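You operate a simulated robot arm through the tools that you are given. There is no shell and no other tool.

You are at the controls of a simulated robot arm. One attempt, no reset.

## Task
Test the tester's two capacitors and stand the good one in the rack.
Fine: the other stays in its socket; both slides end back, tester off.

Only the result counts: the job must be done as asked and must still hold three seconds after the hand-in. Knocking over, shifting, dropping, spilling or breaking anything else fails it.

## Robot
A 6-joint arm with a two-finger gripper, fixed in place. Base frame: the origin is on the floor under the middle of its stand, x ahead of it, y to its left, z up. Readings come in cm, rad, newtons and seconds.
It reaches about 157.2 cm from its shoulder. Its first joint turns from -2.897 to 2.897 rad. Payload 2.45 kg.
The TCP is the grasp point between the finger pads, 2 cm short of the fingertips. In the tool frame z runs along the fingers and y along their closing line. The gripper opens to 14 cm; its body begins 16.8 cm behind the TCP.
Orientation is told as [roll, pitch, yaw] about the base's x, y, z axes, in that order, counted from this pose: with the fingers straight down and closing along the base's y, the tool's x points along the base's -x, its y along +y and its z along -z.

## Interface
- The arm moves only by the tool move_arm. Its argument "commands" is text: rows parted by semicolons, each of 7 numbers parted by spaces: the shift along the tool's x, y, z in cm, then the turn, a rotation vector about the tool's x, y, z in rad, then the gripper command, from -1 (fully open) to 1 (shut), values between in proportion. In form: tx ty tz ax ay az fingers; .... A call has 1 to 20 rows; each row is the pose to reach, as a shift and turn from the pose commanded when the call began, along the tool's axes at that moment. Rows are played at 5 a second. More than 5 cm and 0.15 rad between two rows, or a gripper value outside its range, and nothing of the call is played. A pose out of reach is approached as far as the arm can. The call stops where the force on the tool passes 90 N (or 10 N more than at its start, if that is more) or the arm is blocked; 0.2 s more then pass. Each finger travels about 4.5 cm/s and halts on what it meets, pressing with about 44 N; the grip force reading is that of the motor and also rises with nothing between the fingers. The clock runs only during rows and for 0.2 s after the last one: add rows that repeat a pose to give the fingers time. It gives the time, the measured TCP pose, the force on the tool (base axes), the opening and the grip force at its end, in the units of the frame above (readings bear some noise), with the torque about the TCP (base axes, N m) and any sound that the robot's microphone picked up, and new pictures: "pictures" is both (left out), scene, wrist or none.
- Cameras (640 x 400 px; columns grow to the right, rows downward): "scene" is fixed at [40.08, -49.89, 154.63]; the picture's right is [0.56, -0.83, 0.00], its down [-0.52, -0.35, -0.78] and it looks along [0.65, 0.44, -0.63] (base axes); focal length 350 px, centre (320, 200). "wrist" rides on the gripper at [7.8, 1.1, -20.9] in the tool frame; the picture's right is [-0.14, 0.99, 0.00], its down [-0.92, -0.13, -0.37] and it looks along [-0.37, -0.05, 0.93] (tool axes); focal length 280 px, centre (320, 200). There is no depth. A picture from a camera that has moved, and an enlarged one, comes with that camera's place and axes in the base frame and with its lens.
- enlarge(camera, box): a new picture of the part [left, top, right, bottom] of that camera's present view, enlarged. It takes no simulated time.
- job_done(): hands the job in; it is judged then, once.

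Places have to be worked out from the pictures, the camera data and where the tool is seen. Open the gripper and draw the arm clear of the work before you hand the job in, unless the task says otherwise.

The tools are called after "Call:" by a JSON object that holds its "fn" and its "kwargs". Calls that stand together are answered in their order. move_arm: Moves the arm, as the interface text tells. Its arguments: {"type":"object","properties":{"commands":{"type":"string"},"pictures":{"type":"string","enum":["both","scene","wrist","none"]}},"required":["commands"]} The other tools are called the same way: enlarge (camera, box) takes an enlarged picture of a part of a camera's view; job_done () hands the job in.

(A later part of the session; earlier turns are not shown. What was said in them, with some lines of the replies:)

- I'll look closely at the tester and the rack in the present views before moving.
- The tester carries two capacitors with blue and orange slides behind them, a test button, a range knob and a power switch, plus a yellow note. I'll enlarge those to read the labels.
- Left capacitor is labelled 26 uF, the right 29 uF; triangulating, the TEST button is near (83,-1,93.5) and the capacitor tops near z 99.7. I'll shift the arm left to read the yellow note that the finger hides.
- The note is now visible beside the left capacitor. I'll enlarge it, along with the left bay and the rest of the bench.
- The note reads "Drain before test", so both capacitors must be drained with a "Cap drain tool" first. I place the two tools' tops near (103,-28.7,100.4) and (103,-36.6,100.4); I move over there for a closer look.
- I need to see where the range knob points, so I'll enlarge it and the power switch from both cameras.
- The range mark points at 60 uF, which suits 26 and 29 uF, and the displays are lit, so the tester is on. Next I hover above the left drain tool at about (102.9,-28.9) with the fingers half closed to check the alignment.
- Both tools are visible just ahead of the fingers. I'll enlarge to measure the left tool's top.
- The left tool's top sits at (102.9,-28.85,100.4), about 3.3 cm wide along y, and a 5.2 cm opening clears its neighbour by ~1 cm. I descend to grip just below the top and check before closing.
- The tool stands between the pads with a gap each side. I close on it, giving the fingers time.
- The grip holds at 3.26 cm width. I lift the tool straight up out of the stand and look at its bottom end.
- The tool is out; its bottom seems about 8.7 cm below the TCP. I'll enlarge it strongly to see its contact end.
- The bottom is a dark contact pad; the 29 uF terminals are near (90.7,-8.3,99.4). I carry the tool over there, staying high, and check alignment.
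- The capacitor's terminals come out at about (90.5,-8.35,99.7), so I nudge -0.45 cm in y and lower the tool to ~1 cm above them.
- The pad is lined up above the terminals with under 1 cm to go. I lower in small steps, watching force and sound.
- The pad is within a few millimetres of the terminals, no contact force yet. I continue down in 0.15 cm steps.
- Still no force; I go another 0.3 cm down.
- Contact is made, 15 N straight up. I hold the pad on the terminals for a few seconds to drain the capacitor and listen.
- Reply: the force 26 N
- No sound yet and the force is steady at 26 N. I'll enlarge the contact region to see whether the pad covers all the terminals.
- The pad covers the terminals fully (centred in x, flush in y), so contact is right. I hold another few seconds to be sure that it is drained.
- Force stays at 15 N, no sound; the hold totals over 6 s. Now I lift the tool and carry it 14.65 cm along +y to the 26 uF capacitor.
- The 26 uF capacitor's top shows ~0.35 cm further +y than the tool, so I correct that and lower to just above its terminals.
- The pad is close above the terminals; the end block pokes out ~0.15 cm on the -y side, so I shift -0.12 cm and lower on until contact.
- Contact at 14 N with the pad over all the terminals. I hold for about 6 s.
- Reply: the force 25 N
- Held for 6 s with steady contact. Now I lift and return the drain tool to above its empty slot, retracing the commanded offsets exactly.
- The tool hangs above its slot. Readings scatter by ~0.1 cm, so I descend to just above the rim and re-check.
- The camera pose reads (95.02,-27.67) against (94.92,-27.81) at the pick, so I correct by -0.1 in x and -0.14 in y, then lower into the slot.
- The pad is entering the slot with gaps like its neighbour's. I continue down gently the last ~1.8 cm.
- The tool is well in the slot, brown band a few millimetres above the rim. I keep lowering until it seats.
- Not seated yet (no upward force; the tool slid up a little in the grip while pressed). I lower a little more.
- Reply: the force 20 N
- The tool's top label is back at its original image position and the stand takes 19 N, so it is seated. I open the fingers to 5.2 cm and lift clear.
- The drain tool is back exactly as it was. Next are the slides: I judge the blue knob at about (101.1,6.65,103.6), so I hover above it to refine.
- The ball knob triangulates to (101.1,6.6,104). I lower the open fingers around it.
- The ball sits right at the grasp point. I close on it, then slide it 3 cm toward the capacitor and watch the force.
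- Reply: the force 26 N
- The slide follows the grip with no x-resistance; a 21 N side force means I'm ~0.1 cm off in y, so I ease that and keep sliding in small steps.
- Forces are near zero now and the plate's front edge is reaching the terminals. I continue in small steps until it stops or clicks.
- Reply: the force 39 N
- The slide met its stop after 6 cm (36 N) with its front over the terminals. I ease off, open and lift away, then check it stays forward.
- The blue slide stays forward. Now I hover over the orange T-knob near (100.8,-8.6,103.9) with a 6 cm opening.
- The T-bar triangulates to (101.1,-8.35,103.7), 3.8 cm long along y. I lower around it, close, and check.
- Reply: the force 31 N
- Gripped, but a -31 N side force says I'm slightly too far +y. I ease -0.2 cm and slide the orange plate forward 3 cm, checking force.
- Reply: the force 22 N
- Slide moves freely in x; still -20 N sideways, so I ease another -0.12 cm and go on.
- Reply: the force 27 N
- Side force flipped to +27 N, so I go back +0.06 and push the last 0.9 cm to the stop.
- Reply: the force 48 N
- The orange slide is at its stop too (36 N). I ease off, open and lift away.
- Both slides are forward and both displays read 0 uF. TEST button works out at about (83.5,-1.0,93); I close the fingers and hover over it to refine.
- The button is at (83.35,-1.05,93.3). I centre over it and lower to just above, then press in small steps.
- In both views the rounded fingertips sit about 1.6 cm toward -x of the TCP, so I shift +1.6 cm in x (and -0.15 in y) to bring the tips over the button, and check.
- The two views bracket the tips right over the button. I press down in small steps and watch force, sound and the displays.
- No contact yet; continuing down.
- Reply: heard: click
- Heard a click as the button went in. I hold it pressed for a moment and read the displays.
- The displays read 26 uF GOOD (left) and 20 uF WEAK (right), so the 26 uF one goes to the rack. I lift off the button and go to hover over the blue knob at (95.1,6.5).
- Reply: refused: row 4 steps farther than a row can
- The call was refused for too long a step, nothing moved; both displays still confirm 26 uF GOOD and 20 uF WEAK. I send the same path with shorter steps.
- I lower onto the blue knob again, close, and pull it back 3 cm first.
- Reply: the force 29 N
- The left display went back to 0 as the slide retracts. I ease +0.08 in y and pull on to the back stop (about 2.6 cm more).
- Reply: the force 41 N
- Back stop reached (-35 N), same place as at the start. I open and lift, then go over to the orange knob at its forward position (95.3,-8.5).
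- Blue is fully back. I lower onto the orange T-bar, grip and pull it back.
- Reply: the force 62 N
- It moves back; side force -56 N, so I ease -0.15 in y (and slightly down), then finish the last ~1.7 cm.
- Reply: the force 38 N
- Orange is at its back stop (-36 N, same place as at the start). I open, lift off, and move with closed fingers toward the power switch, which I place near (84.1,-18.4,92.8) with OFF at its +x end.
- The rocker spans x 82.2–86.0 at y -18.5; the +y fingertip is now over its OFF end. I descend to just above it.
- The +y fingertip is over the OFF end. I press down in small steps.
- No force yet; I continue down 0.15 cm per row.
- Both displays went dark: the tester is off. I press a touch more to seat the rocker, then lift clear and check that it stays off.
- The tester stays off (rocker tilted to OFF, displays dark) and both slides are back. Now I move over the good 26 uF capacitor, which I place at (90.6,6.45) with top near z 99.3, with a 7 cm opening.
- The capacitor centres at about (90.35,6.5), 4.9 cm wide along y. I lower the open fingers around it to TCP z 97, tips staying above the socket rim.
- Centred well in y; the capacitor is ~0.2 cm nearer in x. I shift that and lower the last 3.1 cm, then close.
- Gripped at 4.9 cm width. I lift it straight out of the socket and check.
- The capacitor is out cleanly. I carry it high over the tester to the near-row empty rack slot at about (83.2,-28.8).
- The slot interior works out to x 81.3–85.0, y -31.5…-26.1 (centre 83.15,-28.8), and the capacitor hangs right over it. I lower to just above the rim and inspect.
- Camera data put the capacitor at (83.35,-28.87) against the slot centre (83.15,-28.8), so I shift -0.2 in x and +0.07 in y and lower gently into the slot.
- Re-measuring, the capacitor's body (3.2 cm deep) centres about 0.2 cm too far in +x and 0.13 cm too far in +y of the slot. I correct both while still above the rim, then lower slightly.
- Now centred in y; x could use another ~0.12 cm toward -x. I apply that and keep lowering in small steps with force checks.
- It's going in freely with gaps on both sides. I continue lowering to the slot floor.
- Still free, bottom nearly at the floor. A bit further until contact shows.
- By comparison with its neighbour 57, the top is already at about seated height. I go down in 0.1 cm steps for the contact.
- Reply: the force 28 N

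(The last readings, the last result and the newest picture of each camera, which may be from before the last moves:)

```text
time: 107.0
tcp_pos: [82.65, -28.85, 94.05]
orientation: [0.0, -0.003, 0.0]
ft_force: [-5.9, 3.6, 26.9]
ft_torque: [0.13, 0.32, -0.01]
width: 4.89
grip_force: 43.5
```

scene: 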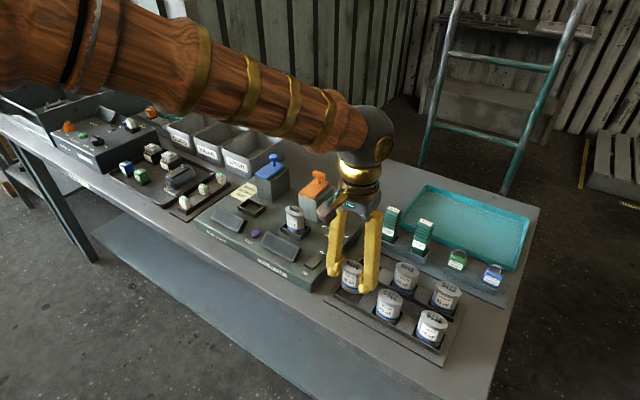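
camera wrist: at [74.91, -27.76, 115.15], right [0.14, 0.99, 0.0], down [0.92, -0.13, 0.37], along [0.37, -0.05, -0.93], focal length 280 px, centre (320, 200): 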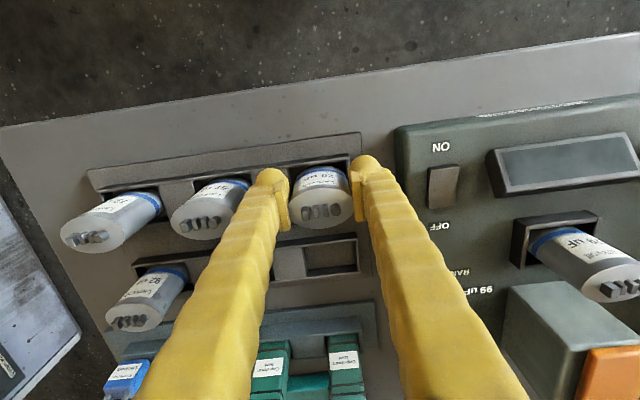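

Contact: 27 N upward, so it stands on the floor. I check it visually before letting go.

Call:
{"fn": "enlarge", "kwargs": {"camera": "scene", "box": [325, 240, 405, 330]}}

Call:
{"fn": "enlarge", "kwargs": {"camera": "wrist", "box": [230, 110, 390, 230]}}

```text
4.44 times, centred on (365, 285) of scene
camera zoom: at [40.08, -49.89, 154.63], right [0.56, -0.83, 0.0], down [-0.52, -0.35, -0.78], along [0.65, 0.44, -0.63], focal length 1556 px, centre (120, -178)
```

zoom: 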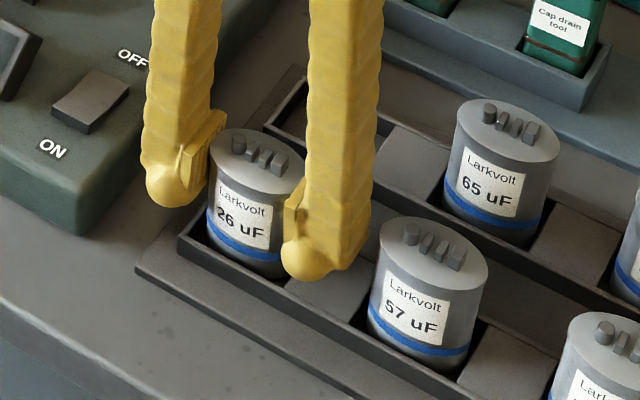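

```text
3.33 times, centred on (310, 170) of wrist
camera zoom: at [74.92, -27.81, 114.81], right [0.14, 0.99, 0.0], down [0.92, -0.13, 0.37], along [0.37, -0.05, -0.93], focal length 935 px, centre (353, 300)
```

zoom: 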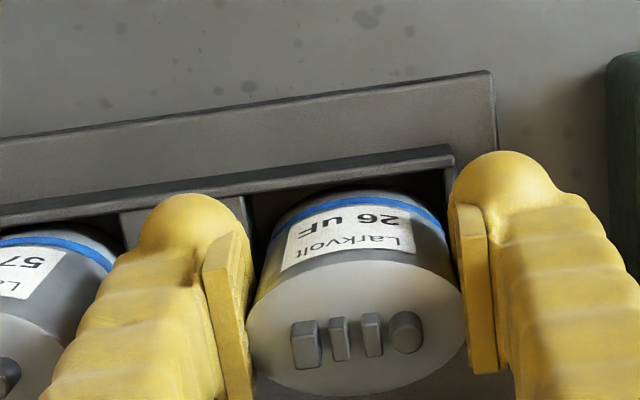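

It stands inside the slot, blue stripe level with its neighbour's, ~1.2 cm clear of 57. I relieve the push, open just to 5.9 cm, then lift straight up.

Call:
{"fn": "move_arm", "kwargs": {"commands": "0 0 -0.1 0 0 0 1; 0 0 -0.12 0 0 0 0.27; 0 0 -0.12 0 0 0 0.2; 0 0 -0.12 0 0 0 0.16; 0 0 -0.12 0 0 0 0.16; 0 0 -0.12 0 0 0 0.16"}}

Call:
{"fn": "enlarge", "kwargs": {"camera": "wrist", "box": [230, 110, 390, 230]}}

```text
time: 108.4
tcp_pos: [82.6, -28.95, 93.9]
orientation: [0.0, 0.0, 0.001]
ft_force: [0.6, -0.6, 0.7]
ft_torque: [-0.01, 0.0, 0.01]
width: 5.89
grip_force: 0.0
camera wrist: at [74.91, -27.9, 114.77], right [0.14, 0.99, 0.0], down [0.92, -0.13, 0.37], along [0.37, -0.05, -0.93], focal length 280 px, centre (320, 200)
```

scene: 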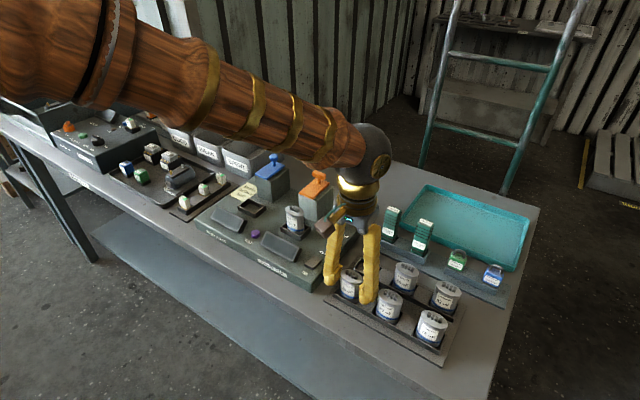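
wrist: 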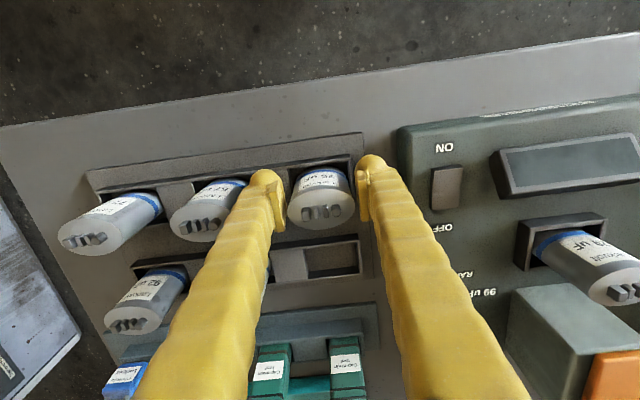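

```text
3.33 times, centred on (310, 170) of wrist
camera zoom: at [74.91, -27.9, 114.77], right [0.14, 0.99, 0.0], down [0.92, -0.13, 0.37], along [0.37, -0.05, -0.93], focal length 935 px, centre (353, 300)
```

zoom: 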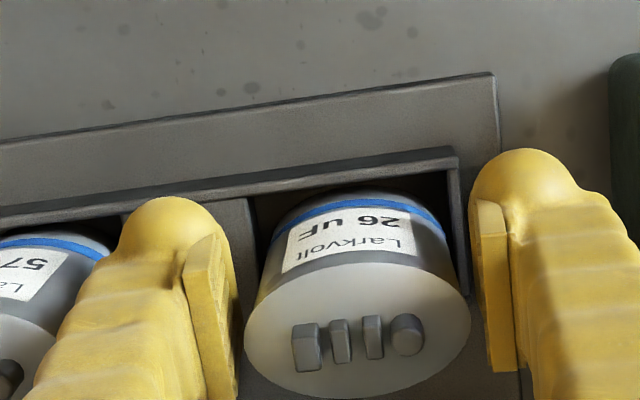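

Released: the capacitor stands free with gaps to both pads. I lift straight up and back the arm away.

Call:
{"fn": "move_arm", "kwargs": {"commands": "0 0 -2 0 0 0 0.16; 0 0 -5 0 0 0 0.16; 0 0 -9 0 0 0 0.16; 0 0 -13 0 0 0 0.1; 0 0 -17 0 0 0 0; 0 0 -21 0 0 0 -0.5; 0 0 -25 0 0 0 -1; 4 0 -27 0 0 0 -1; 8 0 -28 0 0 0 -1; 12 0 -28 0 0 0 -1; 12 0 -28 0 0 0 -1"}}

Call:
{"fn": "enlarge", "kwargs": {"camera": "scene", "box": [190, 150, 350, 290]}}

Call:
{"fn": "enlarge", "kwargs": {"camera": "scene", "box": [320, 190, 520, 360]}}

Call:
{"fn": "enlarge", "kwargs": {"camera": "wrist", "box": [200, 100, 440, 280]}}

```text
time: 110.8
tcp_pos: [70.73, -28.87, 121.94]
orientation: [0.001, 0.0, -0.001]
ft_force: [0.5, -0.2, 1.2]
ft_torque: [-0.02, 0.01, -0.05]
width: 13.99
grip_force: 0.0
camera wrist: at [62.98, -27.81, 142.87], right [0.14, 0.99, 0.0], down [0.92, -0.13, 0.37], along [0.37, -0.05, -0.93], focal length 280 px, centre (320, 200)
```

scene: 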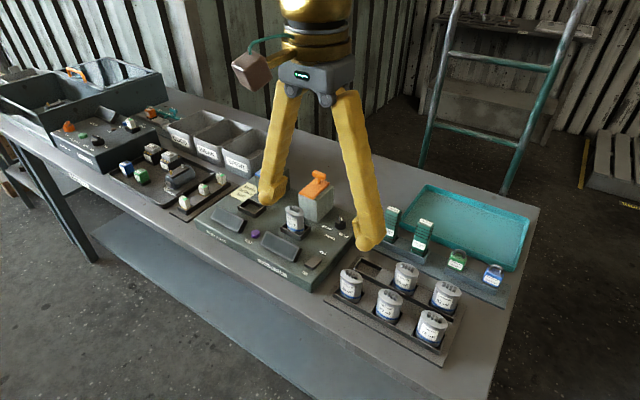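
wrist: 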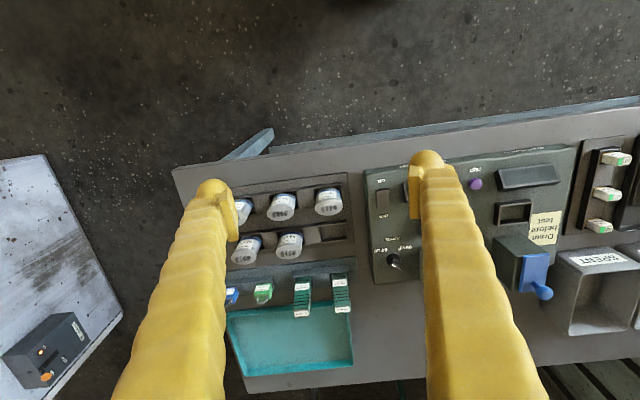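

```text
2.86 times, centred on (270, 220) of scene
camera zoom: at [40.08, -49.89, 154.63], right [0.56, -0.83, 0.0], down [-0.52, -0.35, -0.78], along [0.65, 0.44, -0.63], focal length 1000 px, centre (463, 143)
```

zoom: 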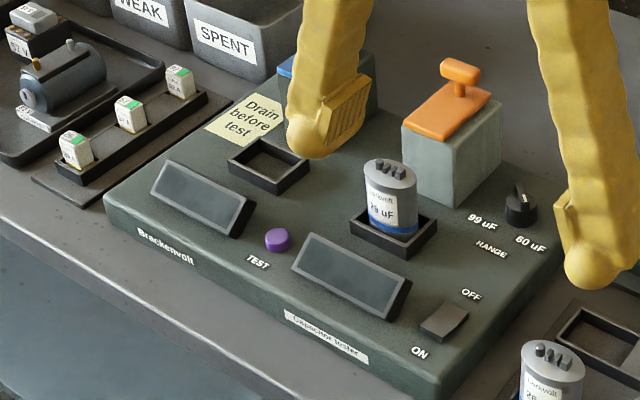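

```text
2.35 times, centred on (420, 275) of scene
camera zoom: at [40.08, -49.89, 154.63], right [0.56, -0.83, 0.0], down [-0.52, -0.35, -0.78], along [0.65, 0.44, -0.63], focal length 824 px, centre (85, 24)
```

zoom: 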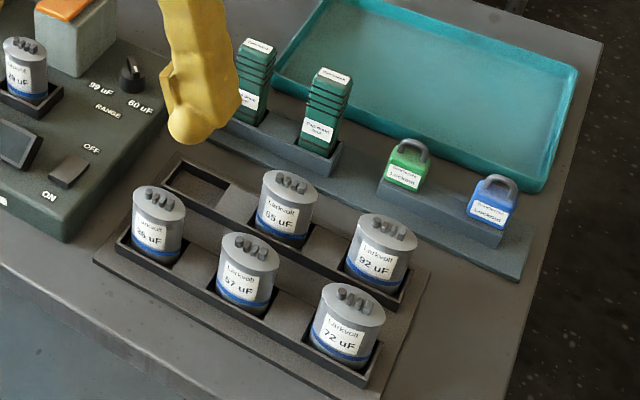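

```text
2.22 times, centred on (320, 190) of wrist
camera zoom: at [62.98, -27.81, 142.87], right [0.14, 0.99, 0.0], down [0.92, -0.13, 0.37], along [0.37, -0.05, -0.93], focal length 623 px, centre (320, 222)
```

zoom: 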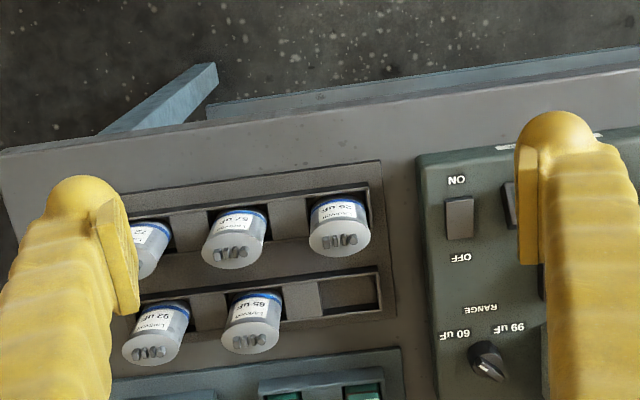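

The 26 uF capacitor stands in the rack beside 57, the 29 uF stays in its socket, and the tester is off. I draw the arm up and away and verify both slides unobstructed.

Call:
{"fn": "move_arm", "kwargs": {"commands": "3 -2 -3 0 0 0 -1; 6 -4 -6 0 0 0 -1; 9 -7 -8 0 0 0 -1; 12 -11 -10 0 0 0 -1; 12 -11 -10 0 0 0 -1"}}

Call:
{"fn": "enlarge", "kwargs": {"camera": "scene", "box": [190, 140, 370, 300]}}

Call:
{"fn": "enlarge", "kwargs": {"camera": "scene", "box": [320, 180, 540, 370]}}

```text
refused: row 4 steps farther than a row can; nothing moved
```

```text
2.50 times, centred on (280, 220) of scene
camera zoom: at [40.08, -49.89, 154.63], right [0.56, -0.83, 0.0], down [-0.52, -0.35, -0.78], along [0.65, 0.44, -0.63], focal length 875 px, centre (420, 150)
```

zoom: 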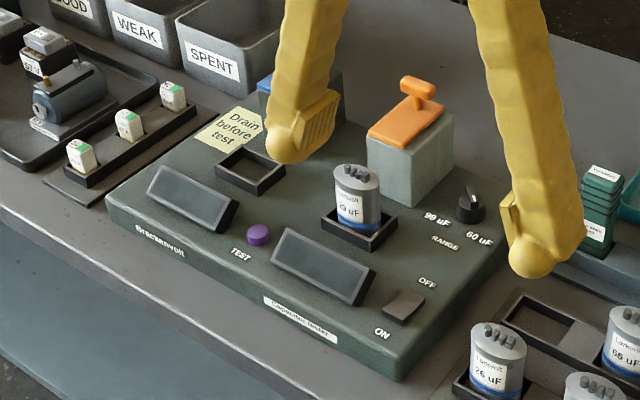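

```text
2.11 times, centred on (430, 275) of scene
camera zoom: at [40.08, -49.89, 154.63], right [0.56, -0.83, 0.0], down [-0.52, -0.35, -0.78], along [0.65, 0.44, -0.63], focal length 737 px, centre (88, 42)
```

zoom: 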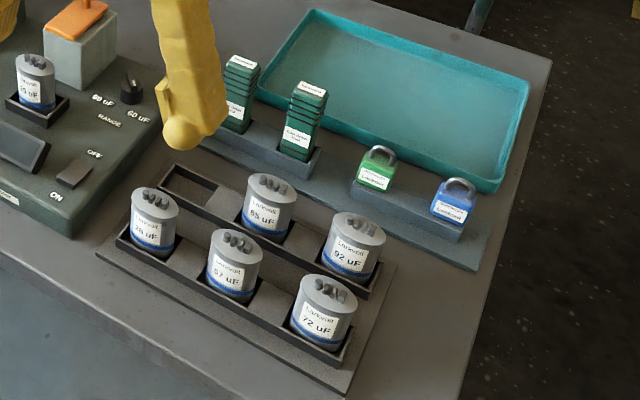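

The step was too long and was refused. I retreat with shorter steps so the blue slide can be seen as well.

Call:
{"fn": "move_arm", "kwargs": {"commands": "2 1 -3 0 0 0 -1; 4 3 -6 0 0 0 -1; 5 6 -9 0 0 0 -1; 5 10 -11 0 0 0 -1; 5 14 -12 0 0 0 -1; 5 18 -12 0 0 0 -1; 5 22 -12 0 0 0 -1; 5 26 -12 0 0 0 -1; 5 30 -12 0 0 0 -1; 5 34 -12 0 0 0 -1; 5 34 -12 0 0 0 -1"}}

Call:
{"fn": "enlarge", "kwargs": {"camera": "scene", "box": [190, 140, 370, 300]}}

Call:
{"fn": "enlarge", "kwargs": {"camera": "scene", "box": [320, 180, 540, 370]}}

```text
time: 113.2
tcp_pos: [65.72, 5.16, 133.95]
orientation: [0.0, 0.001, 0.0]
ft_force: [-0.4, 0.3, 0.1]
ft_torque: [0.02, -0.01, 0.0]
width: 14.04
grip_force: 0.0
camera wrist: at [57.96, 6.17, 154.93], right [0.14, 0.99, 0.0], down [0.92, -0.13, 0.37], along [0.37, -0.05, -0.93], focal length 280 px, centre (320, 200)
```

scene: 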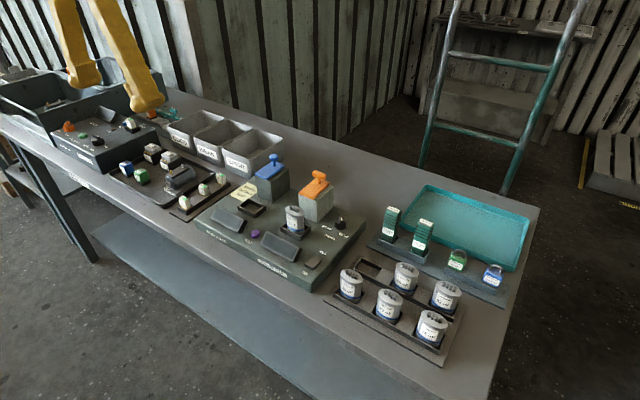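
wrist: 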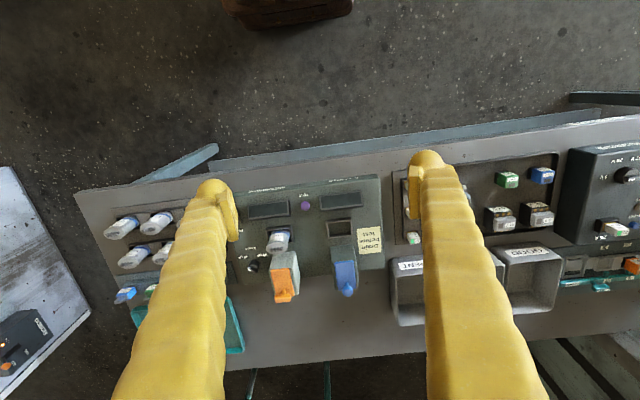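

```text
2.50 times, centred on (280, 220) of scene
camera zoom: at [40.08, -49.89, 154.63], right [0.56, -0.83, 0.0], down [-0.52, -0.35, -0.78], along [0.65, 0.44, -0.63], focal length 875 px, centre (420, 150)
```

zoom: 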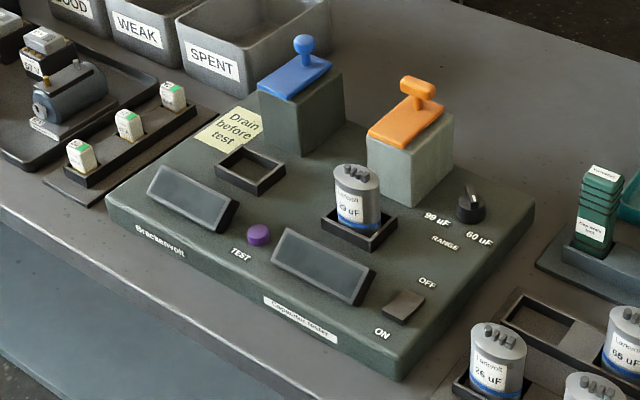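

```text
2.11 times, centred on (430, 275) of scene
camera zoom: at [40.08, -49.89, 154.63], right [0.56, -0.83, 0.0], down [-0.52, -0.35, -0.78], along [0.65, 0.44, -0.63], focal length 737 px, centre (88, 42)
```

zoom: 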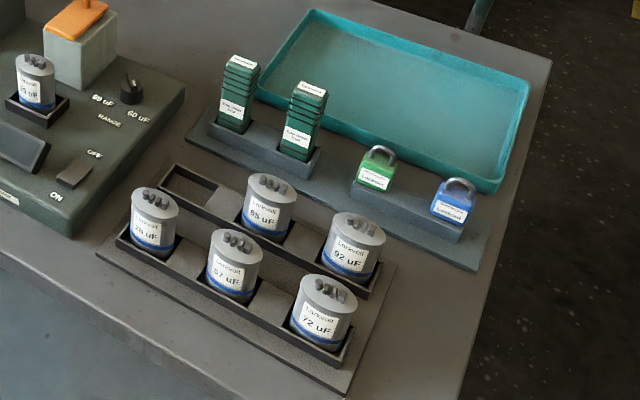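

Everything checks out: both slides sit where they started, the tester is dark and OFF, the 29 uF (weak) stays in its socket, the 26 uF (good) stands in the rack, the drain tool is back in its stand, and the gripper is open and clear. I hand the job in.

Call:
{"fn": "job_done", "kwargs": {}}

```text
The job is handed in.
```

The job is handed in: the good capacitor is the 26 uF one, and it now stands in the rack's near row beside the 57 uF.

- **Test:** a note on the tester said "Drain before test", so I held a drain tool on both capacitors' terminals first. No sound marked the discharge. The tester then read 26 uF GOOD on the left and 20 uF WEAK on the right, the right one being labelled 29 uF.
- **Other capacitor:** the weak one stays in its socket.
- **Tester:** both slides are back against their rear stops, the power switch is at OFF and the displays are dark. I left the range at 60 uF.
- **Bench:** the drain tool is back in its slot. The last pictures show nothing else moved. The gripper is open and the arm clear.
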